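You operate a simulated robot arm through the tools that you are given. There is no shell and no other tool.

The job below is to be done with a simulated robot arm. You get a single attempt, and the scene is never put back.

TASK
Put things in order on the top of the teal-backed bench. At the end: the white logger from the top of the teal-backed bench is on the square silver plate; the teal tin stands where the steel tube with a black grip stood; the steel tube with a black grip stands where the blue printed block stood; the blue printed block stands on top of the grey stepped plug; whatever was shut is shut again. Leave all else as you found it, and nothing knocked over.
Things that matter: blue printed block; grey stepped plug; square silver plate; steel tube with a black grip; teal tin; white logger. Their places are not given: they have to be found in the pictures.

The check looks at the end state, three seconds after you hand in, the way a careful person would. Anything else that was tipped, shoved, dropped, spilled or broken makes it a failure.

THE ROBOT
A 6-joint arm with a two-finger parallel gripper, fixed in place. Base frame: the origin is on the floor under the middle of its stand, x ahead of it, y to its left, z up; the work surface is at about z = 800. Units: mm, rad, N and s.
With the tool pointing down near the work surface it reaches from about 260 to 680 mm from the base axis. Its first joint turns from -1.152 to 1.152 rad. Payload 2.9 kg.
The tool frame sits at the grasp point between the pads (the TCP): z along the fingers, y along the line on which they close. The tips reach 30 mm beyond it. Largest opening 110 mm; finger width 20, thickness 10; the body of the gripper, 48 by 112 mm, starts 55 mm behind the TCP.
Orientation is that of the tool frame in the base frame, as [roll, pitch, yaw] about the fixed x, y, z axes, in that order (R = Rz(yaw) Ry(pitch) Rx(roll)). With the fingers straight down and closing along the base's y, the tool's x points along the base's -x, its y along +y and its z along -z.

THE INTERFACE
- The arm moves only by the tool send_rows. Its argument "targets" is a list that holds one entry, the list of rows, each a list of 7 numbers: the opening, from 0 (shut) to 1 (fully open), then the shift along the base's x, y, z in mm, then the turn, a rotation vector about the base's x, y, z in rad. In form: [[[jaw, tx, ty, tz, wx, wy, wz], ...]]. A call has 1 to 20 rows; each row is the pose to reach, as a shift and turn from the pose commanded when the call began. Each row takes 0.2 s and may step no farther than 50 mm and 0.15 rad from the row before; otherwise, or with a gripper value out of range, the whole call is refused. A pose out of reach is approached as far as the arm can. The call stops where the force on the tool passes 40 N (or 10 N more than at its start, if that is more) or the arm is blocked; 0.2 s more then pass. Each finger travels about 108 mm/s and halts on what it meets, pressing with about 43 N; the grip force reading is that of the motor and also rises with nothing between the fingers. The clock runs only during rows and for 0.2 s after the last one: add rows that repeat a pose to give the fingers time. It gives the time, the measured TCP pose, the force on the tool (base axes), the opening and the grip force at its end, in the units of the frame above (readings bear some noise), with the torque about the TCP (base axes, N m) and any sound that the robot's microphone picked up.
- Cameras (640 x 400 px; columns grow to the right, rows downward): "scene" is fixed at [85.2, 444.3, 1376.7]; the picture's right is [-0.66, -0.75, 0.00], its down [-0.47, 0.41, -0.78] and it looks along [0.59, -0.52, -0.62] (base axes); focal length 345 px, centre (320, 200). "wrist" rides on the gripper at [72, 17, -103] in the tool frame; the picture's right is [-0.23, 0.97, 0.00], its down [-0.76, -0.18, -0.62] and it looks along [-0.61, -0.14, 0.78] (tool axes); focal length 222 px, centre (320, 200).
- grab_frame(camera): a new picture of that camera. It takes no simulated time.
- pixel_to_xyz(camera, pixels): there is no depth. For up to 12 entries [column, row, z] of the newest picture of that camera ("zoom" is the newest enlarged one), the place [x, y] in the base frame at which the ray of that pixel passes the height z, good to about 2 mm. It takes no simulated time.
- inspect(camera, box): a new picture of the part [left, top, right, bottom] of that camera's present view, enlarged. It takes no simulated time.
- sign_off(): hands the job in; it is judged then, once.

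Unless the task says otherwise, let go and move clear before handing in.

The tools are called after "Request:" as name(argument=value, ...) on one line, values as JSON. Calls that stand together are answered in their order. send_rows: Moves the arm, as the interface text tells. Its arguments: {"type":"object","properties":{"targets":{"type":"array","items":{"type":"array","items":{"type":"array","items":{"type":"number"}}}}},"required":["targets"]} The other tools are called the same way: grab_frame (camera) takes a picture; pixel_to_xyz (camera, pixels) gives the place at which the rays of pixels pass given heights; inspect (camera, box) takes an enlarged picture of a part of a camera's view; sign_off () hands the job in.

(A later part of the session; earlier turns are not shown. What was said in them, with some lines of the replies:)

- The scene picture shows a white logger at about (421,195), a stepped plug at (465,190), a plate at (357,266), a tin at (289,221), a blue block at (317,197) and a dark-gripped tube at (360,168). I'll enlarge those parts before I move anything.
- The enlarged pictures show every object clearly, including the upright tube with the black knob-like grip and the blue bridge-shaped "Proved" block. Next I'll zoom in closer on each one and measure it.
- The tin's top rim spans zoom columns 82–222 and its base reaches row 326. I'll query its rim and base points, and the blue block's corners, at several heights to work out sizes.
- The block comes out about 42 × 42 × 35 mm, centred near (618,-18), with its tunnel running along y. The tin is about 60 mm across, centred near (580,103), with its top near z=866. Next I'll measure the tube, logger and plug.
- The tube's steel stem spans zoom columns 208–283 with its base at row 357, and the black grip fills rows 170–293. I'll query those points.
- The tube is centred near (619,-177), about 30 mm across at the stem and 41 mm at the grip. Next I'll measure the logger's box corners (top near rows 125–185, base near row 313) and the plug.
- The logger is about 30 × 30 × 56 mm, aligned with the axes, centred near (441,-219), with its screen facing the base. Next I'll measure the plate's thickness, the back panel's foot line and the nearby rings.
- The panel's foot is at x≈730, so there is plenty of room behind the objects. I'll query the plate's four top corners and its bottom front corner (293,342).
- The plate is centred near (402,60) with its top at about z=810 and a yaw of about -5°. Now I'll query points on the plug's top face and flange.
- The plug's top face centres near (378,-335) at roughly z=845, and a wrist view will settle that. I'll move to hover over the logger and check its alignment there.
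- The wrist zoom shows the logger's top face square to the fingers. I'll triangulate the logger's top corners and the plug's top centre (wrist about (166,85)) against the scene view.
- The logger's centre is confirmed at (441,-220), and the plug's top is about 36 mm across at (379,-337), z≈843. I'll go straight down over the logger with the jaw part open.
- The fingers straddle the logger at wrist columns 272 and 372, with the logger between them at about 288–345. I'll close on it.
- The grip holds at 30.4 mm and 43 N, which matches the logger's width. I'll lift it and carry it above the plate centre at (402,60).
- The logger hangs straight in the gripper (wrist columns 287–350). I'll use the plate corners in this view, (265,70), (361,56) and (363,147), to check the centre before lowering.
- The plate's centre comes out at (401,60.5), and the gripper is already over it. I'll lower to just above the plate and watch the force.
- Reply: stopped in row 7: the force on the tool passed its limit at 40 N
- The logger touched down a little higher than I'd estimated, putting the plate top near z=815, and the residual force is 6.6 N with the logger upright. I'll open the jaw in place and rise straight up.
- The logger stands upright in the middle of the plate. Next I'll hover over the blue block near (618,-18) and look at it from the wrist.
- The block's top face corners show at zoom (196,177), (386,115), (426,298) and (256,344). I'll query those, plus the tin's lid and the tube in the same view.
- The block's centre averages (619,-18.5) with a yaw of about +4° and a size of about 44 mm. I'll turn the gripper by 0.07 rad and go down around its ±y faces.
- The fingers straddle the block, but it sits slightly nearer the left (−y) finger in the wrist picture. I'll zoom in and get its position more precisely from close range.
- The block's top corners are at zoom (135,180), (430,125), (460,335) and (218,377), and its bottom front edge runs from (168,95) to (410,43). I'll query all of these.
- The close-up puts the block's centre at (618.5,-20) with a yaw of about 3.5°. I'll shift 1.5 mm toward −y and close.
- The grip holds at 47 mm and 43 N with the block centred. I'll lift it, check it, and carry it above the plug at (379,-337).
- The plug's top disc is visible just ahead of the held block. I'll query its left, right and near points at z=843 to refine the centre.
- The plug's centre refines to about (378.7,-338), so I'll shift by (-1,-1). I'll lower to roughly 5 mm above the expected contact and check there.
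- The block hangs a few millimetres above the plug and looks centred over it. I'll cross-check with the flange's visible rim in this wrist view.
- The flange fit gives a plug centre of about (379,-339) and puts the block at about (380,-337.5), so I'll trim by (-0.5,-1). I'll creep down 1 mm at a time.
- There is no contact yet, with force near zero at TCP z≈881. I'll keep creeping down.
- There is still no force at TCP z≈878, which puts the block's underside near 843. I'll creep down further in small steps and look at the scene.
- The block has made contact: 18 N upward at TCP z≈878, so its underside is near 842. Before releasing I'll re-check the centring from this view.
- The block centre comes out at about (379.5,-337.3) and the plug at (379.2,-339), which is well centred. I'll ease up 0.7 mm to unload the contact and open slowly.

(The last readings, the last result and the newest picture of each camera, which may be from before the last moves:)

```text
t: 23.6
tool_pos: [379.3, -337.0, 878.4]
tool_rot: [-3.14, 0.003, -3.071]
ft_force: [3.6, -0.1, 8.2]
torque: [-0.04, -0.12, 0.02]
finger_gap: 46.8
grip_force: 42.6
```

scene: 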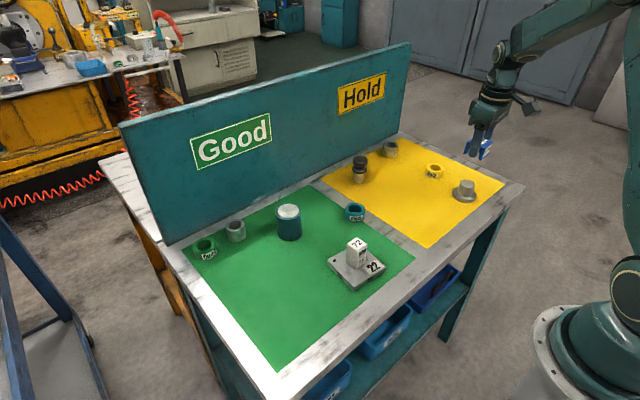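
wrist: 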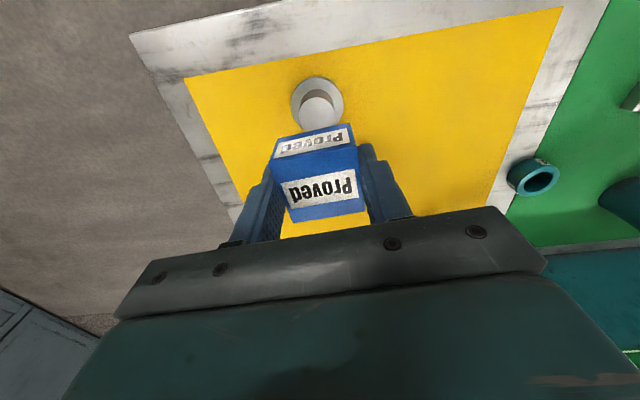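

The contact force is down to 8 N, so I'll open the fingers slowly and check the block before lifting away.

Request:
send_rows(targets=[[[0.4, 0, 0, 0, 0, 0, 0], [0.46, 0, 0, 0, 0, 0, 0], [0.52, 0, 0, 0, 0, 0, 0], [0.6, 0, 0, 0, 0, 0, 0], [0.7, 0, 0, 0, 0, 0, 0], [0.7, 0, 0, 0, 0, 0, 0]]])

Request:
inspect(camera="scene", box=[440, 150, 500, 210])

Request:
inspect(camera="wrist", box=[240, 90, 400, 230])

```text
t: 25.0
tool_pos: [378.2, -338.0, 878.3]
tool_rot: [3.142, 0.002, -3.071]
ft_force: [-0.2, 0.4, -0.6]
torque: [0.01, -0.01, 0.0]
finger_gap: 76.7
grip_force: 0.0
```

```text
6.67 times, centred on (470, 180) of scene
```

zoom: 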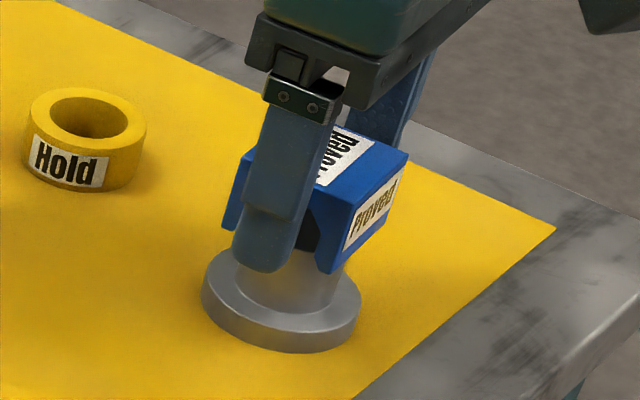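

```text
2.86 times, centred on (320, 160) of wrist
```

zoom: 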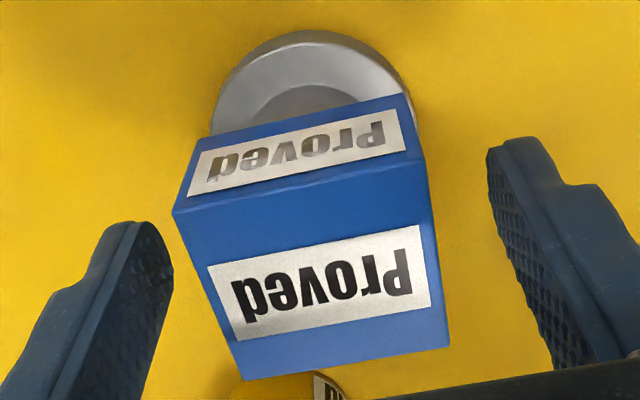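

The block sits level on the plug with both fingers clear, and the force is zero. I'll rise straight up and confirm.

Request:
send_rows(targets=[[[0.7, 0, 0, 10, 0, 0, 0], [0.7, 0, 0, 35, 0, 0, 0], [0.7, 0, 0, 70, 0, 0, 0], [0.7, 0, 0, 100, 0, 0, 0], [0.7, 0, 0, 100, 0, 0, 0]]])

Request:
inspect(camera="scene", box=[440, 150, 500, 210])

Request:
inspect(camera="wrist", box=[240, 50, 400, 190])

```text
t: 26.2
tool_pos: [378.8, -339.2, 977.5]
tool_rot: [-3.141, 0.004, -3.073]
ft_force: [0.6, 0.3, -0.3]
torque: [-0.01, 0.01, -0.01]
finger_gap: 76.9
grip_force: 0.1
```

```text
6.67 times, centred on (470, 180) of scene
```

zoom: 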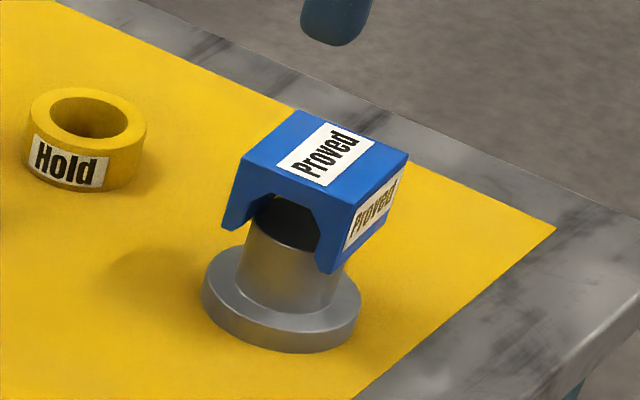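

```text
2.86 times, centred on (320, 120) of wrist
```

zoom: 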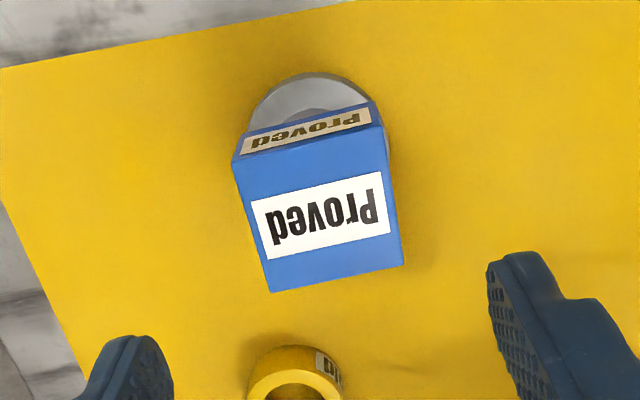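

The block stands level on the plug, resting on both legs. Next I'll move to hover over the black-gripped tube near (619,-177), turning the yaw back to 0 on the way.

Request:
send_rows(targets=[[[0.7, 20, 13, 0, 0, 0, -0.02], [0.7, 52, 35, 0, 0, 0, -0.04], [0.7, 84, 57, 0, 0, 0, -0.07], [0.7, 116, 78, 0, 0, 0, -0.07], [0.7, 148, 100, 0, 0, 0, -0.07], [0.7, 180, 121, 0, 0, 0, -0.07], [0.7, 212, 143, 0, 0, 0, -0.07], [0.7, 240.8, 162, -5, 0, 0, -0.07], [0.7, 240.8, 162, -5, 0, 0, -0.07]]])

Request:
grab_frame(camera="wrist")

Request:
inspect(camera="wrist", box=[260, 70, 380, 170])

```text
t: 28.2
tool_pos: [620.4, -175.0, 972.9]
tool_rot: [3.141, 0.003, 3.141]
ft_force: [-0.2, 0.1, -0.1]
torque: [0.0, 0.0, -0.01]
finger_gap: 76.8
grip_force: 0.0
```

```text
taken
```

wrist: 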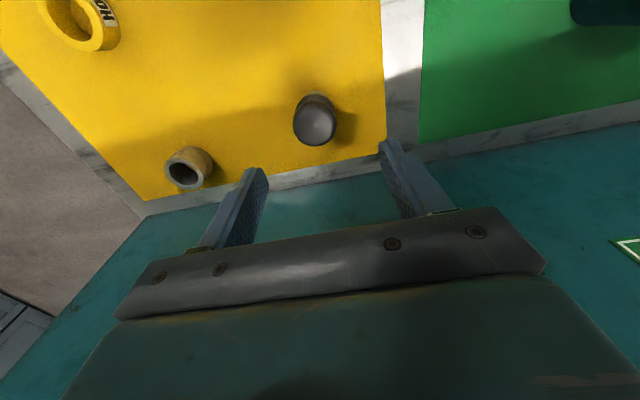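

```text
4.00 times, centred on (320, 120) of wrist
```

zoom: 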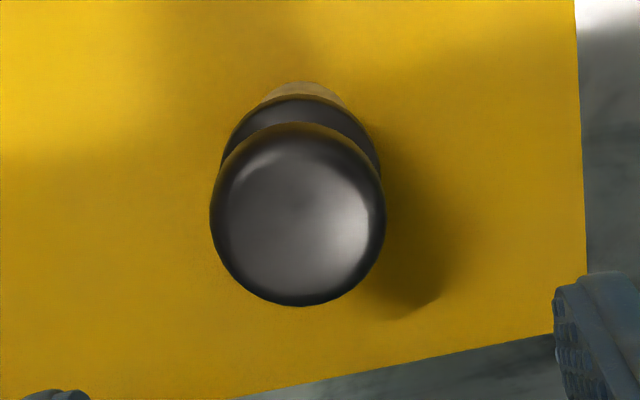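

The tube's knob spans zoom columns 210–387 and rows 122–306, so its centre is about (298,214). I'll query that at several heights.

Request:
pixel_to_xyz(camera="zoom", pixels=[[298, 214, 860], [298, 214, 865], [298, 214, 870], [298, 214, 875], [210, 214, 862], [387, 214, 862], [220, 165, 842], [381, 170, 842], [303, 81, 800], [298, 95, 842], [298, 95, 838]])

```text
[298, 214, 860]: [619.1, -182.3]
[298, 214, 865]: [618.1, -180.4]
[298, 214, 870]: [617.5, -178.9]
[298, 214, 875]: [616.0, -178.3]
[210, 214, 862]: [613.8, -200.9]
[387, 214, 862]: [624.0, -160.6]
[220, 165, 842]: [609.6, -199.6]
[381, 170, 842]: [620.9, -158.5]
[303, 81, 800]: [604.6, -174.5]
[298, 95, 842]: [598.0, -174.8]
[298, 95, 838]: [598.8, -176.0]
```

The estimates combine to a tube centre of about (619,-178.5), with the top near z=875. I'll go down to TCP z=850 so the pads span both bulges of the black grip.

Request:
send_rows(targets=[[[0.7, 0, -1.5, -25, 0, 0, 0], [0.7, 0, -1.5, -60, 0, 0, 0], [0.7, 0, -1.5, -90, 0, 0, 0], [0.7, 0, -1.5, -112, 0, 0, 0], [0.7, 0, -1.5, -123, 0, 0, 0], [0.7, 0, -1.5, -123, 0, 0, 0]]])

Request:
inspect(camera="wrist", box=[220, 80, 420, 240])

Request:
inspect(camera="scene", box=[320, 110, 420, 200])

```text
t: 29.6
tool_pos: [619.7, -176.8, 849.5]
tool_rot: [-3.14, 0.005, 3.141]
ft_force: [-0.5, 0.6, 0.0]
torque: [0.02, -0.01, 0.05]
finger_gap: 76.9
grip_force: 0.1
```

```text
2.50 times, centred on (320, 160) of wrist
```

zoom: 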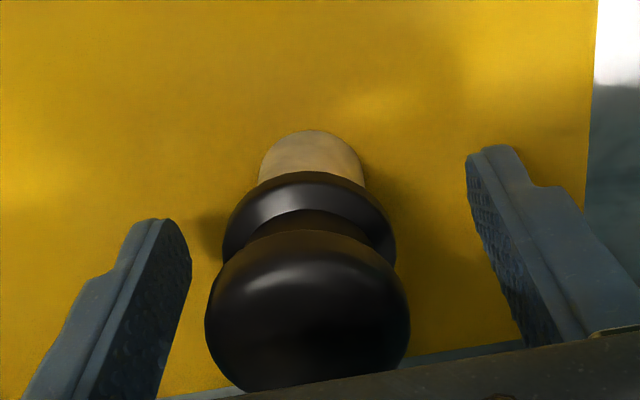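

```text
4.44 times, centred on (370, 155) of scene
```

zoom: 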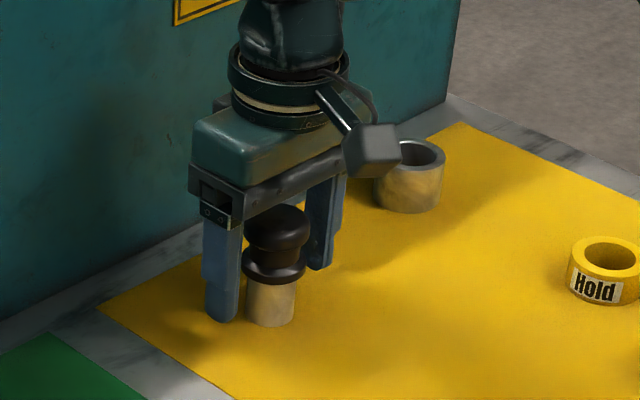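

The tube sits between the fingers, a little nearer the −y side. I'll query its edges from close range for an accurate centre before gripping.

Request:
pixel_to_xyz(camera="zoom", pixels=[[310, 131, 800], [258, 180, 815], [366, 183, 815], [222, 243, 842], [397, 243, 842], [308, 171, 842], [205, 318, 862], [410, 318, 862], [260, 170, 805], [362, 165, 805]])

```text
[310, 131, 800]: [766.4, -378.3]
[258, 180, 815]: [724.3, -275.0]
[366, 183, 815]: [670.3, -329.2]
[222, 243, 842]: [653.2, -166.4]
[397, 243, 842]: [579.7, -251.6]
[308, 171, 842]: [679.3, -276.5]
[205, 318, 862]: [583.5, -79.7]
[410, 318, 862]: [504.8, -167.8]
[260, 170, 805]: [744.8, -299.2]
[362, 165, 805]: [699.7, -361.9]
```

That query used the scene zoom because it was the newest. I'll take the wrist zoom again and repeat the query.

Request:
inspect(camera="wrist", box=[220, 80, 420, 240])

Request:
pixel_to_xyz(camera="zoom", pixels=[[310, 131, 800], [258, 180, 815], [366, 183, 815], [222, 243, 842], [397, 243, 842], [308, 171, 842], [205, 318, 862], [410, 318, 862], [260, 170, 805], [362, 165, 805]])

```text
2.50 times, centred on (320, 160) of wrist
```

zoom: 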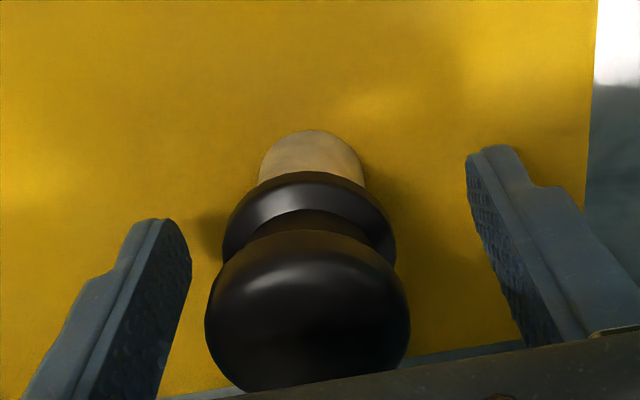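

```text
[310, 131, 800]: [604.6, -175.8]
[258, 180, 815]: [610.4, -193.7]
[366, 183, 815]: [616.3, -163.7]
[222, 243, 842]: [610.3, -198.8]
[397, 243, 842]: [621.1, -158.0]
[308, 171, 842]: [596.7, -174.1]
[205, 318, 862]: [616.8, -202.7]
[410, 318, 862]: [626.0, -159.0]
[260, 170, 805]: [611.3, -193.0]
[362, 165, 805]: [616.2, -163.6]
```

The tube's centre is about (619,-179), within 0.7 mm of the gripper centre. I'll close on the black grip.

Request:
send_rows(targets=[[[0.6, 0, -0.5, 0, 0, 0, 0], [0.5, 0, -0.5, 0, 0, 0, 0], [0.4, 0, -0.5, 0, 0, 0, 0], [0.25, 0, -0.5, 0, 0, 0, 0], [0.25, 0, -0.5, 0, 0, 0, 0]]])

Request:
inspect(camera="wrist", box=[220, 80, 420, 240])

```text
t: 30.8
tool_pos: [619.3, -177.7, 849.5]
tool_rot: [-3.14, 0.003, -3.141]
ft_force: [0.4, -1.0, 0.3]
torque: [-0.01, -0.05, 0.0]
finger_gap: 41.5
grip_force: 43.5
```

```text
2.50 times, centred on (320, 160) of wrist
```

zoom: 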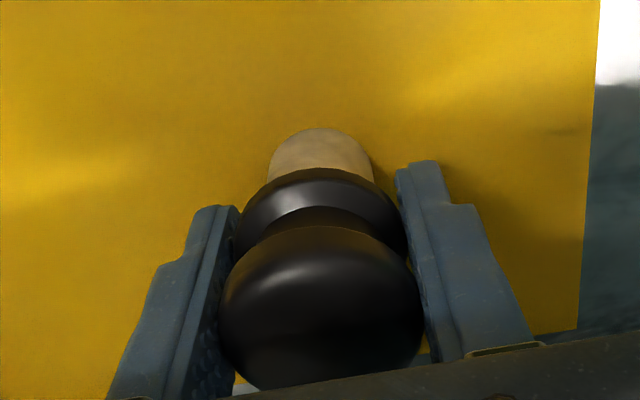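

The grip holds at 41.5 mm on the black part. I'll lift the tube and carry it along y to where the block stood, (618.6,-19.7).

Request:
send_rows(targets=[[[0.25, 0, 0, 12, 0, 0, 0], [0.25, 0, 0, 40, 0, 0, 0], [0.25, 0, 0, 80, 0, 0, 0], [0.25, 0, 20, 90, 0, 0, 0], [0.25, 0, 55, 90, 0, 0, 0], [0.25, 0, 90, 90, 0, 0, 0], [0.25, 0, 125, 90, 0, 0, 0], [0.25, -0.3, 150, 90, 0, 0, 0], [0.25, -0.3, 159, 90, 0, 0, 0], [0.25, -0.3, 159, 90, 0, 0, 0]]])

Request:
grab_frame(camera="scene")

Request:
grab_frame(camera="wrist")

```text
t: 33.0
tool_pos: [619.5, -17.6, 939.3]
tool_rot: [-3.141, 0.004, 3.14]
ft_force: [0.5, 0.5, -1.6]
torque: [0.01, -0.01, 0.02]
finger_gap: 41.4
grip_force: 42.6
```

```text
taken
```

scene: 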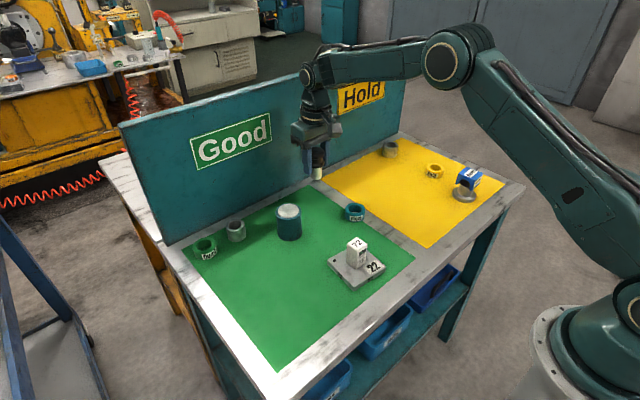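

```text
taken
```

wrist: 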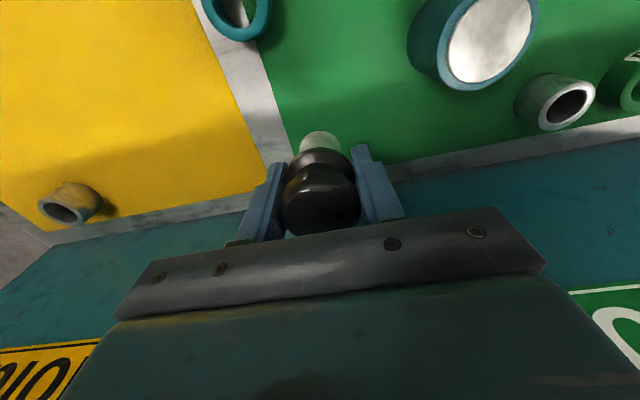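

The tube is held and the arm is over the old block place. In the scene picture the block on the plug sits at about (468,178), so I'll check it and the held tube more closely.

Request:
inspect(camera="scene", box=[440, 150, 500, 210])

Request:
inspect(camera="scene", box=[270, 110, 370, 240])

```text
6.67 times, centred on (470, 180) of scene
```

zoom: 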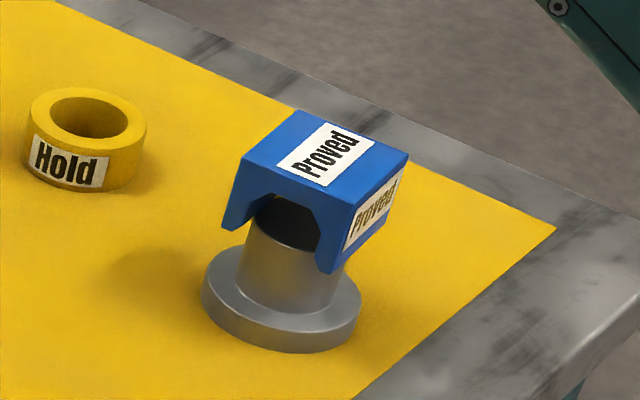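

```text
3.08 times, centred on (320, 175) of scene
```

zoom: 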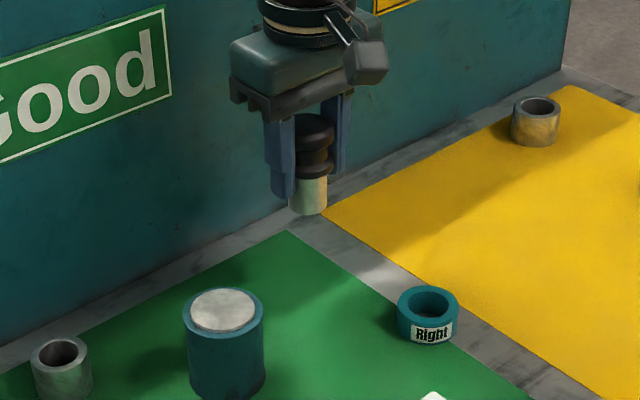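

The block is steady on the plug and the tube hangs vertical. I'll lower the tube to just above the surface.

Request:
send_rows(targets=[[[0.25, 0, -0.7, -25, 0, 0, 0], [0.25, 0, -0.7, -50, 0, 0, 0], [0.25, 0, -0.7, -70, 0, 0, 0], [0.25, 0, -0.7, -82, 0, 0, 0], [0.25, 0, -0.7, -87, 0, 0, 0], [0.25, 0, -0.7, -88.5, 0, 0, 0], [0.25, 0, -0.7, -88.5, 0, 0, 0]]])

Request:
inspect(camera="scene", box=[270, 130, 390, 220])

```text
t: 34.6
tool_pos: [617.7, -19.1, 851.3]
tool_rot: [3.141, 0.001, -3.141]
ft_force: [-0.1, -0.4, -0.5]
torque: [-0.03, 0.02, -0.01]
finger_gap: 41.5
grip_force: 43.3
```

```text
4.44 times, centred on (330, 175) of scene
```

zoom: 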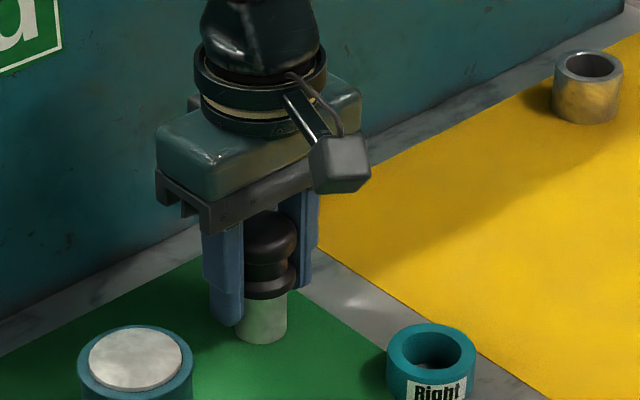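

There is no contact yet at TCP z≈851. I'll creep the last 1.5 mm down.

Request:
send_rows(targets=[[[0.25, 0, 0, -0.7, 0, 0, 0], [0.25, 0, 0, -1.4, 0, 0, 0], [0.25, 0, 0, -1.4, 0, 0, 0]]])

```text
t: 35.4
tool_pos: [619.2, -19.5, 851.8]
tool_rot: [3.141, 0.001, -3.142]
ft_force: [0.3, 0.6, -1.2]
torque: [-0.02, -0.03, -0.02]
finger_gap: 41.2
grip_force: 43.1
```

Request:
send_rows(targets=[[[0.25, 0, 0, -0.6, 0, 0, 0], [0.25, 0, 0, -1.2, 0, 0, 0], [0.25, 0, 0, -1.2, 0, 0, 0]]])

```text
t: 36.2
tool_pos: [619.8, -18.9, 851.3]
tool_rot: [-3.14, 0.004, 3.141]
ft_force: [-3.7, 1.4, 10.2]
torque: [-0.02, 0.24, -0.01]
finger_gap: 41.0
grip_force: 43.1
```

There is contact, with 10 N upward. I'll open slowly and check that the tube stands before rising.

Request:
send_rows(targets=[[[0.36, 0, 0, 0.3, 0, 0, 0], [0.42, 0, 0, 0.3, 0, 0, 0], [0.5, 0, 0, 0.3, 0, 0, 0], [0.6, 0, 0, 0.3, 0, 0, 0], [0.65, 0, 0, 0.3, 0, 0, 0], [0.65, 0, 0, 0.3, 0, 0, 0]]])

Request:
inspect(camera="scene", box=[270, 130, 390, 220])

Request:
inspect(camera="wrist", box=[220, 80, 420, 240])

```text
t: 37.6
tool_pos: [619.0, -19.2, 848.4]
tool_rot: [-3.142, 0.003, 3.141]
ft_force: [-0.7, -0.1, 0.3]
torque: [0.0, 0.01, -0.04]
finger_gap: 71.3
grip_force: 0.2
```

```text
4.44 times, centred on (330, 175) of scene
```

zoom: 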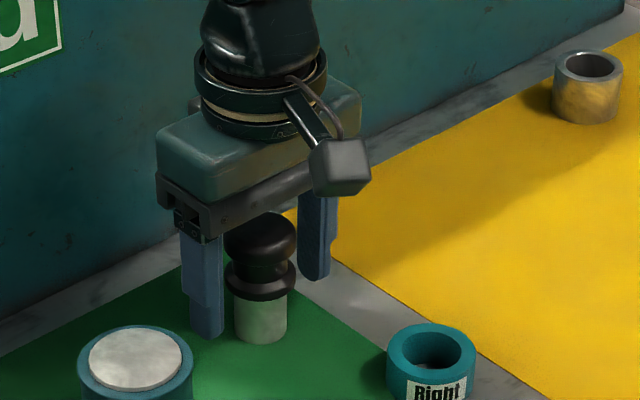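

```text
2.50 times, centred on (320, 160) of wrist
```

zoom: 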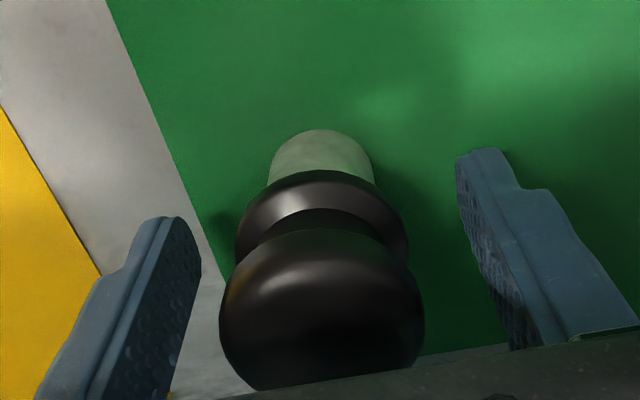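

The tube stands upright and free. I'll rise straight up and measure where it stands.

Request:
send_rows(targets=[[[0.65, 0, 0, 12, 0, 0, 0], [0.65, 0, 0, 40, 0, 0, 0], [0.65, 0, 0, 80, 0, 0, 0], [0.65, 0, 0, 120, 0, 0, 0], [0.65, 0, 0, 120, 0, 0, 0]]])

Request:
inspect(camera="scene", box=[260, 160, 380, 240])

Request:
inspect(camera="wrist", box=[260, 70, 380, 170])

Request:
pixel_to_xyz(camera="zoom", pixels=[[320, 200, 862]])

```text
t: 38.8
tool_pos: [618.3, -20.0, 969.3]
tool_rot: [-3.142, 0.001, 3.141]
ft_force: [-0.3, 0.6, 0.8]
torque: [0.0, 0.05, 0.02]
finger_gap: 71.5
grip_force: 0.0
```

```text
5.00 times, centred on (320, 200) of scene
```

zoom: 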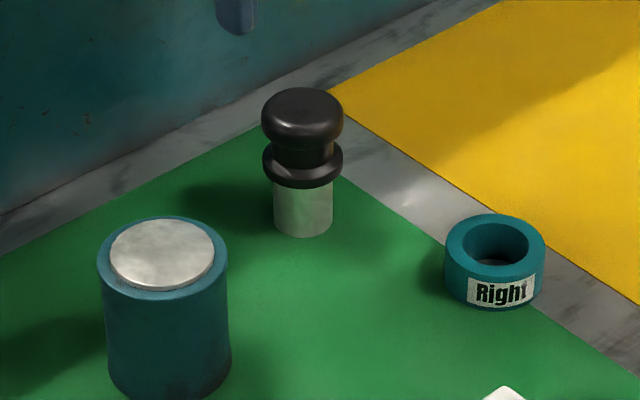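

```text
4.00 times, centred on (320, 120) of wrist
```

zoom: 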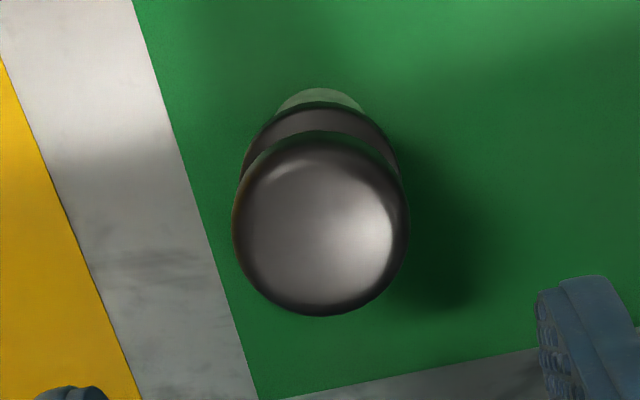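

```text
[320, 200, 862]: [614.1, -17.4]
```

The tube stands at the block's old spot. Next I'll move to hover over the tin near (581,103) with the jaw fully open.

Request:
pixel_to_xyz(camera="zoom", pixels=[[321, 223, 862], [320, 88, 800], [245, 170, 842], [399, 170, 842]])

Request:
send_rows(targets=[[[0.75, -9, 31, 0, 0, 0, 0], [0.85, -19, 62, 0, 0, 0, 0], [1, -28, 93, 0, 0, 0, 0], [1, -37.7, 123.7, 0, 0, 0, 0], [1, -37.7, 123.7, 0, 0, 0, 0]]])

Request:
grab_frame(camera="wrist")

Request:
inspect(camera="wrist", box=[260, 70, 380, 170])

```text
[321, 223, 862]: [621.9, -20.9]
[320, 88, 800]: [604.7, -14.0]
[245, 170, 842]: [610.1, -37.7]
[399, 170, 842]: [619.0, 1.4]
```

```text
t: 40.0
tool_pos: [582.3, 103.5, 968.3]
tool_rot: [-3.141, 0.004, 3.141]
ft_force: [0.3, -0.9, 0.3]
torque: [-0.01, 0.0, 0.03]
finger_gap: 109.8
grip_force: 0.1
```

```text
taken
```

wrist: 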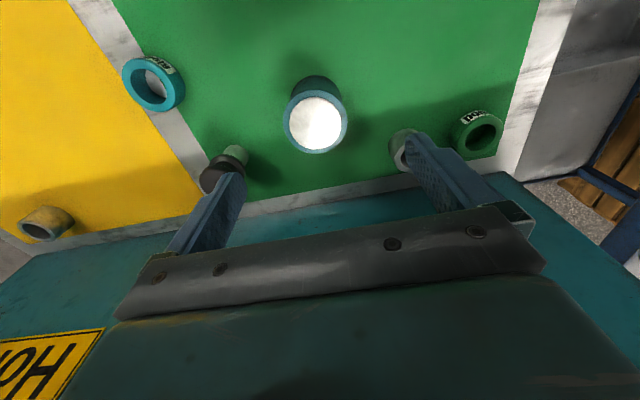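

```text
4.00 times, centred on (320, 120) of wrist
```

zoom: 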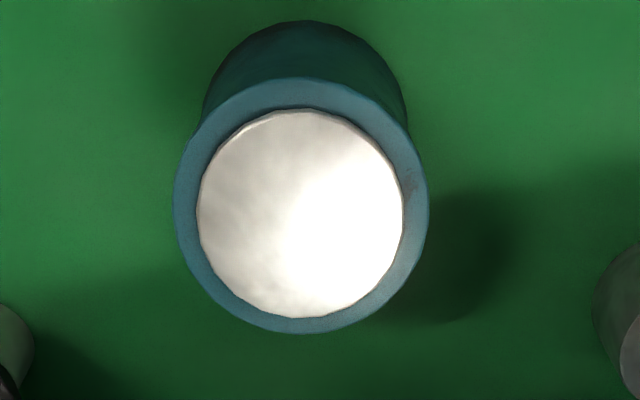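

The tin's rim spans zoom columns 173–428 and rows 77–334, and its lid is seated flush. I'll query its centre and diameter.

Request:
pixel_to_xyz(camera="zoom", pixels=[[300, 206, 862], [300, 206, 866], [300, 206, 870], [173, 206, 866], [428, 206, 866], [303, 77, 866], [297, 334, 866], [305, 20, 800], [203, 120, 800], [408, 115, 800]])

```text
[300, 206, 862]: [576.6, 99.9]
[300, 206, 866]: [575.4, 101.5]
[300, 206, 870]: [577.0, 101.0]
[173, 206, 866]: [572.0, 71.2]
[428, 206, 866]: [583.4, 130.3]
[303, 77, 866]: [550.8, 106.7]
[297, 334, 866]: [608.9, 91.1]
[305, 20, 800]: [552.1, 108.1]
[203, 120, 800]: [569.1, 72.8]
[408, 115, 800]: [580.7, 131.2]
```

The tin's centre averages (580,101.5), about 60 mm across. I'll shift (-1,-2) and go down to grip its body below the rim.

Request:
send_rows(targets=[[[1, -1, -2, -25, 0, 0, 0], [1, -1, -2, -60, 0, 0, 0], [1, -1, -2, -90, 0, 0, 0], [1, -1, -2, -115, 0, 0, 0], [1, -1, -2, -128, 0, 0, 0], [1, -1, -2, -133, 0, 0, 0], [1, -1, -2, -133, 0, 0, 0]]])

Request:
inspect(camera="scene", box=[230, 150, 370, 260])

Request:
inspect(camera="wrist", box=[200, 60, 440, 240])

```text
t: 41.6
tool_pos: [580.9, 102.0, 835.9]
tool_rot: [-3.141, 0.003, -3.141]
ft_force: [-0.6, 0.0, -0.6]
torque: [-0.04, 0.01, -0.01]
finger_gap: 110.0
grip_force: 0.1
```

```text
3.64 times, centred on (300, 205) of scene
```

zoom: 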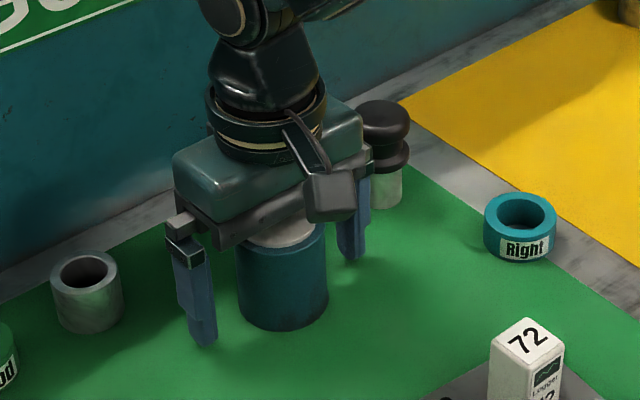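

```text
2.22 times, centred on (320, 150) of wrist
```

zoom: 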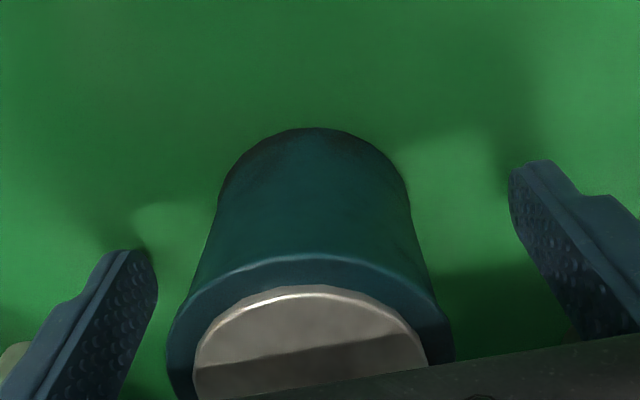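

The tin is between the fingers with clear gaps. I'll query its edges from this close view to check centring before closing.

Request:
pixel_to_xyz(camera="zoom", pixels=[[316, 127, 800], [219, 200, 800], [409, 200, 800], [300, 253, 866], [168, 345, 866], [445, 320, 866], [240, 155, 800], [388, 155, 800]])

```text
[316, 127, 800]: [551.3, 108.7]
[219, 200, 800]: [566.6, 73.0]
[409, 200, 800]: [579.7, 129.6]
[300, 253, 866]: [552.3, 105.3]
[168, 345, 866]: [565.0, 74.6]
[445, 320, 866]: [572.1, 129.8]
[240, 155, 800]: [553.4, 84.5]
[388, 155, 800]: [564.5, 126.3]
```

A circle fit gives a tin centre of (580.5,100.5). I'll trim 1 mm toward −y and close on the body.

Request:
send_rows(targets=[[[0.9, 0, -1, 0, 0, 0, 0], [0.8, 0, -1, 0, 0, 0, 0], [0.7, 0, -1, 0, 0, 0, 0], [0.6, 0, -1, 0, 0, 0, 0], [0.4, 0, -1, 0, 0, 0, 0], [0.4, 0, -1, 0, 0, 0, 0]]])

Request:
inspect(camera="wrist", box=[200, 60, 440, 240])

```text
t: 43.0
tool_pos: [580.2, 100.3, 835.0]
tool_rot: [3.141, 0.003, 3.141]
ft_force: [-0.3, -1.8, 0.5]
torque: [-0.1, -0.03, 0.0]
finger_gap: 59.4
grip_force: 42.5
```

```text
2.22 times, centred on (320, 150) of wrist
```

zoom: 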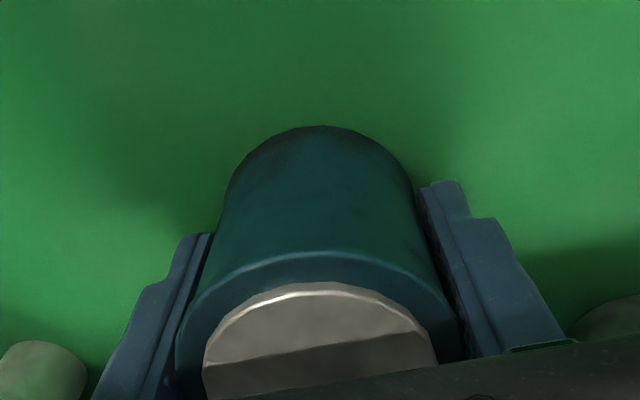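

The grip holds at 59.4 mm on the tin body with the lid undisturbed. I'll lift it straight up and check before carrying.

Request:
send_rows(targets=[[[0.4, 0, 0, 8, 0, 0, 0], [0.4, 0, 0, 25, 0, 0, 0], [0.4, 0, 0, 55, 0, 0, 0], [0.4, 0, 0, 90, 0, 0, 0], [0.4, 0, 0, 120, 0, 0, 0], [0.4, 0, 0, 120, 0, 0, 0]]])

Request:
inspect(camera="scene", box=[230, 120, 390, 260])

```text
t: 44.4
tool_pos: [579.9, 100.4, 957.8]
tool_rot: [3.141, 0.003, 3.141]
ft_force: [0.4, 0.4, -3.0]
torque: [-0.01, 0.02, 0.0]
finger_gap: 59.2
grip_force: 42.2
```

```text
2.86 times, centred on (310, 190) of scene
```

zoom: 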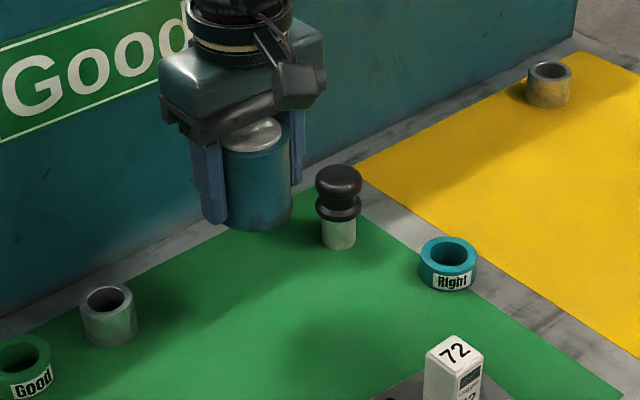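

The tin is clear of the bench with its underside near z=920, and the load is about 3 N. I'll carry it around the robot side of the tube to above the old tube place at (619,-179).

Request:
send_rows(targets=[[[0.4, -10, -25, 0, 0, 0, 0], [0.4, -20, -60, 0, 0, 0, 0], [0.4, -25, -95, 0, 0, 0, 0], [0.4, -25, -130, 0, 0, 0, 0], [0.4, -20, -165, 0, 0, 0, 0], [0.4, -5, -200, 0, 0, 0, 0], [0.4, 15, -235, 0, 0, 0, 0], [0.4, 32, -265, 0, 0, 0, 0], [0.4, 39, -279, 0, 0, 0, 0], [0.4, 39, -279, 0, 0, 0, 0]]])

Request:
grab_frame(camera="scene")

Request:
grab_frame(camera="wrist")

```text
t: 46.6
tool_pos: [620.1, -178.1, 955.3]
tool_rot: [3.141, 0.001, 3.141]
ft_force: [0.4, -0.3, -1.7]
torque: [0.01, -0.06, 0.03]
finger_gap: 59.4
grip_force: 42.7
```

```text
taken
```

scene: 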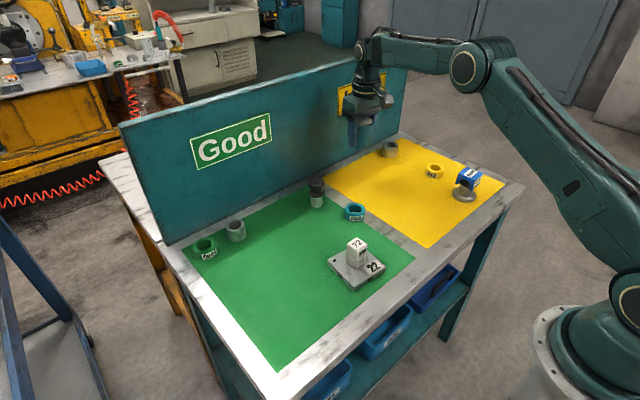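

```text
taken
```

wrist: 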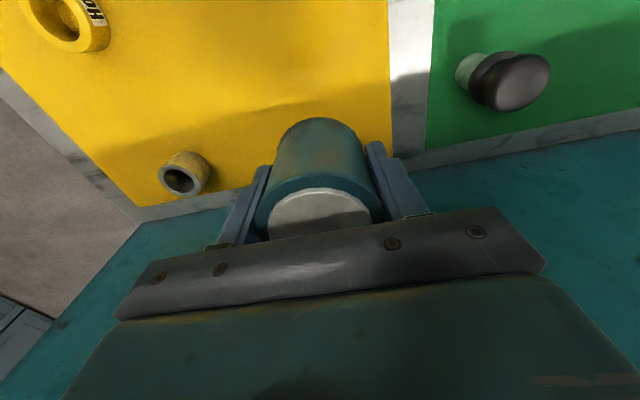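

The tin hangs upright over clear yellow surface. I'll lower it to just above the bench and then creep.

Request:
send_rows(targets=[[[0.4, 0, 0, -30, 0, 0, 0], [0.4, 0, 0, -65, 0, 0, 0], [0.4, 0, 0, -95, 0, 0, 0], [0.4, 0, 0, -110, 0, 0, 0], [0.4, 0, 0, -116, 0, 0, 0], [0.4, 0, 0, -118, 0, 0, 0], [0.4, 0, 0, -118, 0, 0, 0]]])

```text
t: 48.2
tool_pos: [619.6, -177.7, 838.3]
tool_rot: [-3.14, 0.001, -3.142]
ft_force: [-0.5, 0.6, -2.1]
torque: [-0.03, -0.01, 0.02]
finger_gap: 59.2
grip_force: 43.3
```

Request:
send_rows(targets=[[[0.4, 0, 0, -0.7, 0, 0, 0], [0.4, 0, 0, -1.4, 0, 0, 0], [0.4, 0, 0, -1.4, 0, 0, 0]]])

```text
t: 49.0
tool_pos: [619.9, -177.8, 836.5]
tool_rot: [3.141, 0.002, 3.14]
ft_force: [-0.2, -0.1, -2.2]
torque: [0.0, 0.0, -0.02]
finger_gap: 59.1
grip_force: 42.6
```

The force still reads only the tin's weight, about 2 N downward. I'll creep a little further.

Request:
send_rows(targets=[[[0.4, 0, 0, -0.6, 0, 0, 0], [0.4, 0, 0, -1.1, 0, 0, 0], [0.4, 0, 0, -1.1, 0, 0, 0]]])

```text
t: 49.8
tool_pos: [618.8, -177.9, 835.3]
tool_rot: [-3.141, 0.005, 3.141]
ft_force: [-3.2, 1.9, 7.4]
torque: [0.0, 0.16, -0.05]
finger_gap: 59.1
grip_force: 42.8
```

The force has turned to 7 N upward, so the tin is on the bench. I'll open slowly and check it before rising.

Request:
send_rows(targets=[[[0.52, 0, 0, 0.2, 0, 0, 0], [0.58, 0, 0, 0.2, 0, 0, 0], [0.66, 0, 0, 0.2, 0, 0, 0], [0.76, 0, 0, 0.2, 0, 0, 0], [0.88, 0, 0, 0.2, 0, 0, 0], [0.88, 0, 0, 0.2, 0, 0, 0]]])

Request:
inspect(camera="scene", box=[310, 110, 430, 210])

Request:
inspect(camera="wrist", box=[200, 60, 440, 240])

```text
t: 51.2
tool_pos: [618.9, -178.5, 835.5]
tool_rot: [-3.141, 0.003, -3.142]
ft_force: [0.1, 0.7, -0.1]
torque: [0.01, 0.0, 0.0]
finger_gap: 96.6
grip_force: 0.0
```

```text
4.00 times, centred on (370, 160) of scene
```

zoom: 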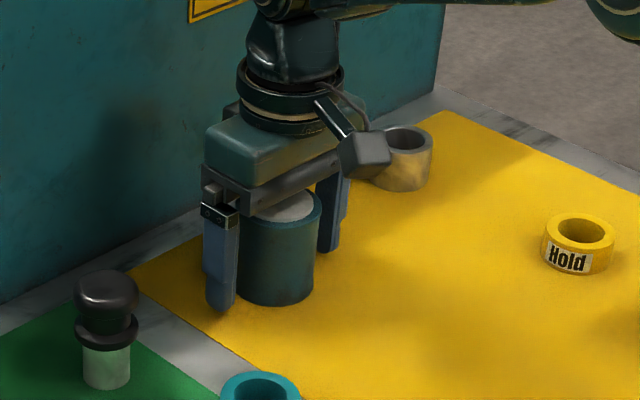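

```text
2.22 times, centred on (320, 150) of wrist
```

zoom: 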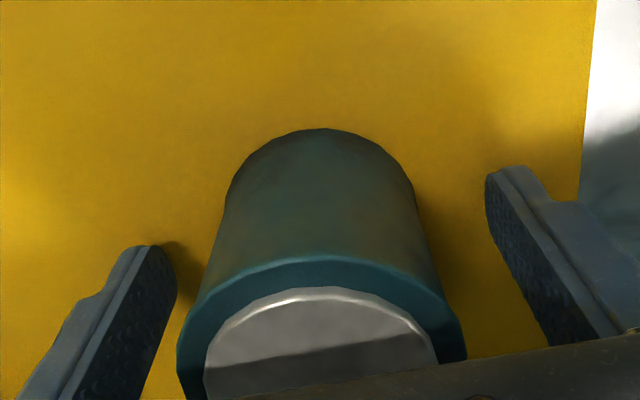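

The tin stands upright with its lid on, and both fingers are clear. I'll rise straight up and back the arm away so I can check everything.

Request:
send_rows(targets=[[[0.88, 0, 0, 12, 0, 0, 0], [0.88, 0, 0, 40, 0, 0, 0], [0.88, 0, 0, 80, 0, 0, 0], [0.88, 0, 0, 120, 0, 0, 0], [0.88, -20, 0, 155, 0, 0, 0], [0.88, -60, 5, 180, 0, 0, 0], [0.88, -105, 10, 195, 0, 0, 0], [0.88, -150, 15, 205, 0, 0, 0], [0.88, -195, 20, 210, 0, 0, 0], [0.88, -225, 25, 210, 0, 0, 0], [0.88, -225, 25, 210, 0, 0, 0]]])

Request:
grab_frame(camera="scene")

Request:
grab_frame(camera="wrist")

Request:
inspect(camera="scene", box=[310, 120, 430, 200])

Request:
inspect(camera="scene", box=[180, 170, 400, 300])

Request:
inspect(camera="scene", box=[410, 140, 510, 215])

```text
t: 53.6
tool_pos: [396.0, -152.0, 1046.6]
tool_rot: [3.141, 0.004, 3.14]
ft_force: [-0.4, -0.2, -0.2]
torque: [-0.01, 0.02, -0.03]
finger_gap: 96.9
grip_force: 0.0
```

```text
taken
```

scene: 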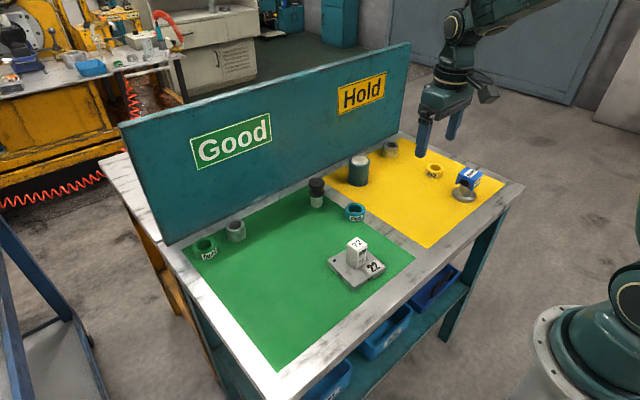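

```text
taken
```

wrist: 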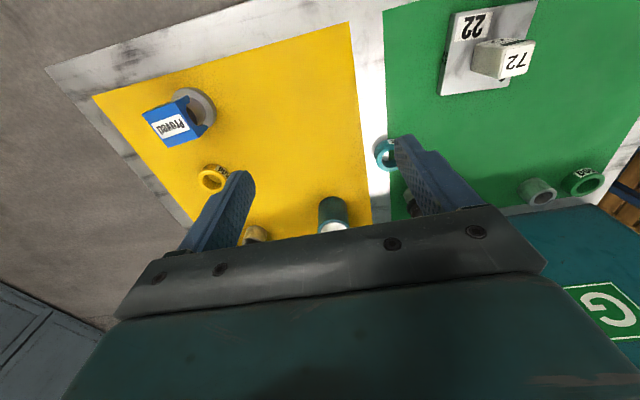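

```text
5.00 times, centred on (370, 160) of scene
```

zoom: 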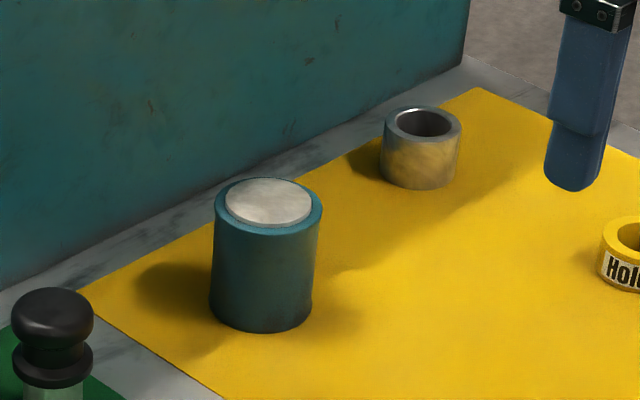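

```text
2.91 times, centred on (290, 235) of scene
```

zoom: 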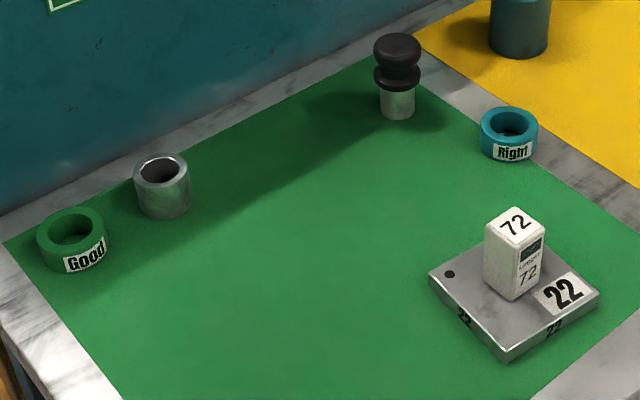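

```text
5.33 times, centred on (460, 178) of scene
```

zoom: 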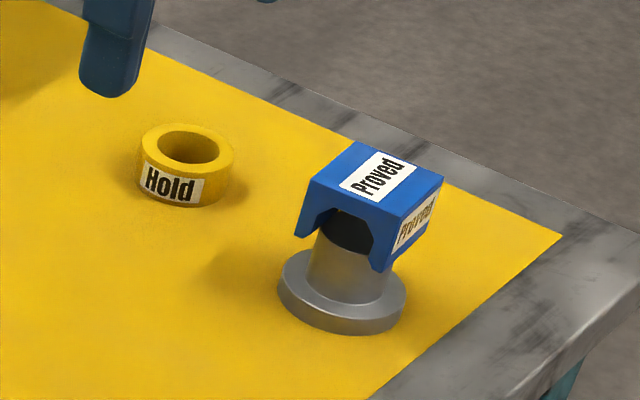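

All pieces are in place: the tin with its lid on, the tube upright, the logger on the plate and the block on the plug, with the rings unmoved. I'll run one numeric check of the block's centring on the plug and of the tin's and tube's positions.

Request:
pixel_to_xyz(camera="zoom", pixels=[[309, 185, 877], [357, 141, 877], [443, 178, 877], [393, 218, 877], [278, 285, 800], [406, 300, 800], [278, 275, 811], [406, 285, 811], [296, 237, 842], [380, 271, 842]])

Request:
inspect(camera="scene", box=[310, 120, 430, 200])

Request:
pixel_to_xyz(camera="zoom", pixels=[[210, 300, 800], [312, 302, 800], [262, 332, 800], [268, 203, 866]])

```text
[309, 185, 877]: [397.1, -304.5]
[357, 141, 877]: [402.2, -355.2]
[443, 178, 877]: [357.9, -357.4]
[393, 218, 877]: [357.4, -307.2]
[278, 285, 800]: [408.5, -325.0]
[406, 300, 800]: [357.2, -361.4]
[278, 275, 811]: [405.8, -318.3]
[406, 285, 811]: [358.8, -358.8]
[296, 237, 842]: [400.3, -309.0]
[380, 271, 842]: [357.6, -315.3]
```

```text
5.00 times, centred on (370, 160) of scene
```

zoom: 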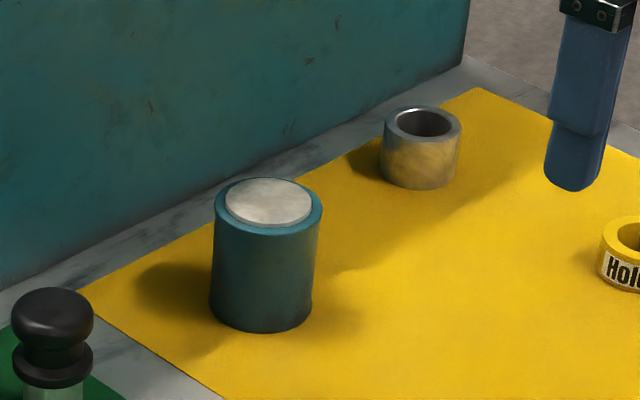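

```text
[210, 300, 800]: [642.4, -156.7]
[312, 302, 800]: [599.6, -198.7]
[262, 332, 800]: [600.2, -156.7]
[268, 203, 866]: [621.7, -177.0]
```

The tin centres on (621,-177.5), which matches the old tube place. I'll take one last close look at how the block's legs bear on the plug.

Request:
inspect(camera="scene", box=[452, 160, 488, 206])

Request:
inspect(camera="wrist", box=[130, 75, 230, 155])

Request:
pixel_to_xyz(camera="wrist", pixels=[[142, 113, 877], [187, 97, 877], [198, 132, 877], [164, 148, 877]])

```text
8.70 times, centred on (470, 183) of scene
```

zoom: 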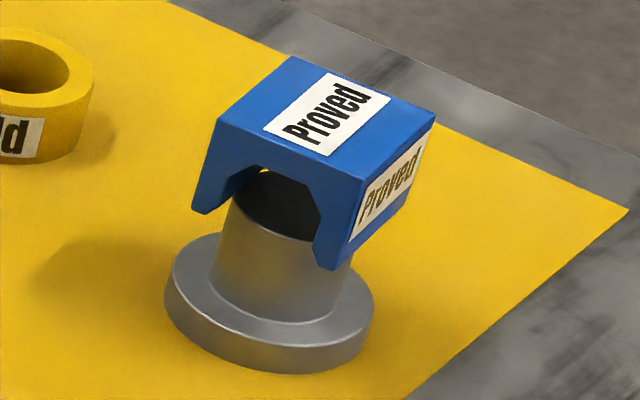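

```text
5.00 times, centred on (180, 115) of wrist
```

zoom: 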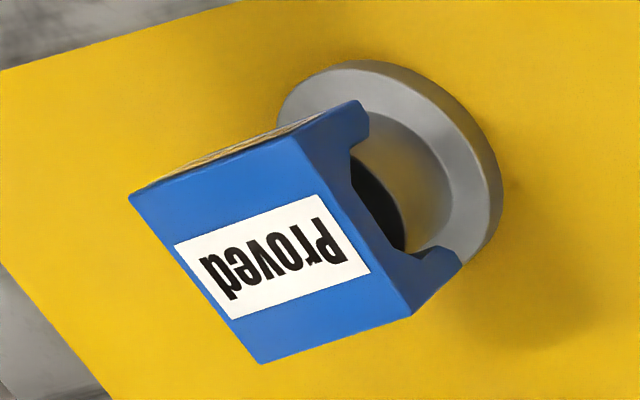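

```text
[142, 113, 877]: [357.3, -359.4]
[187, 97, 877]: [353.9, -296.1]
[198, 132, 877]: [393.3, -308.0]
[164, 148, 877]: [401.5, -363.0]
```

The block looks level, but the leg feet look thin next to the plug's edge. I'll zoom in further on both feet to make sure it is properly supported.

Request:
inspect(camera="scene", box=[454, 172, 478, 194])

Request:
inspect(camera="wrist", box=[175, 85, 215, 140])

```text
16.00 times, centred on (466, 183) of scene
```

zoom: 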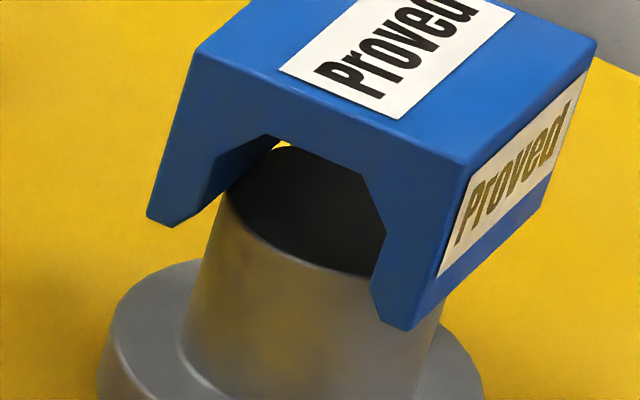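

```text
7.27 times, centred on (195, 112) of wrist
```

zoom: 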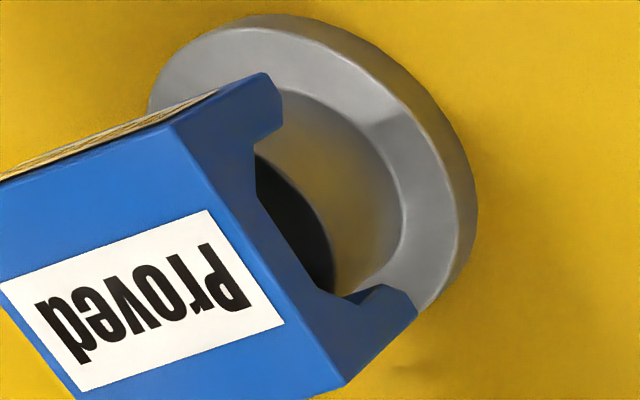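

The block bears on the plug with both feet, it is level, and both views put its centre within about 1.5 mm of the plug's. It has also held still since release. The tin's lid is on, the tube and logger stand upright, nothing else has moved and the gripper is clear, so I'll hand in.

Request:
sign_off()

```text
The job is handed in.
```

The job is handed in, and the last pictures before hand-in showed every item where you asked and nothing knocked over.

- **White logger:** upright near the centre of the square silver plate.
- **Teal tin:** standing where the steel tube stood, within about 2 mm by the pictures, with its lid still on.
- **Steel tube with the black grip:** upright where the blue block stood, within about 2 mm.
- **Blue printed block:** level on top of the grey stepped plug, centred to about 1.5 mm. This is the least certain one. Its feet are thin and overlap the plug's rim by only about 1 mm on each side. It stayed put for the roughly 30 seconds between release and hand-in.
- **Everything else:** the plate, the plug and the rings look unmoved. Nothing was opened during the job.

The logger met the plate about 5 mm sooner than I had estimated, which tripped the 40 N force stop. It stayed upright, and the plate did not visibly shift.
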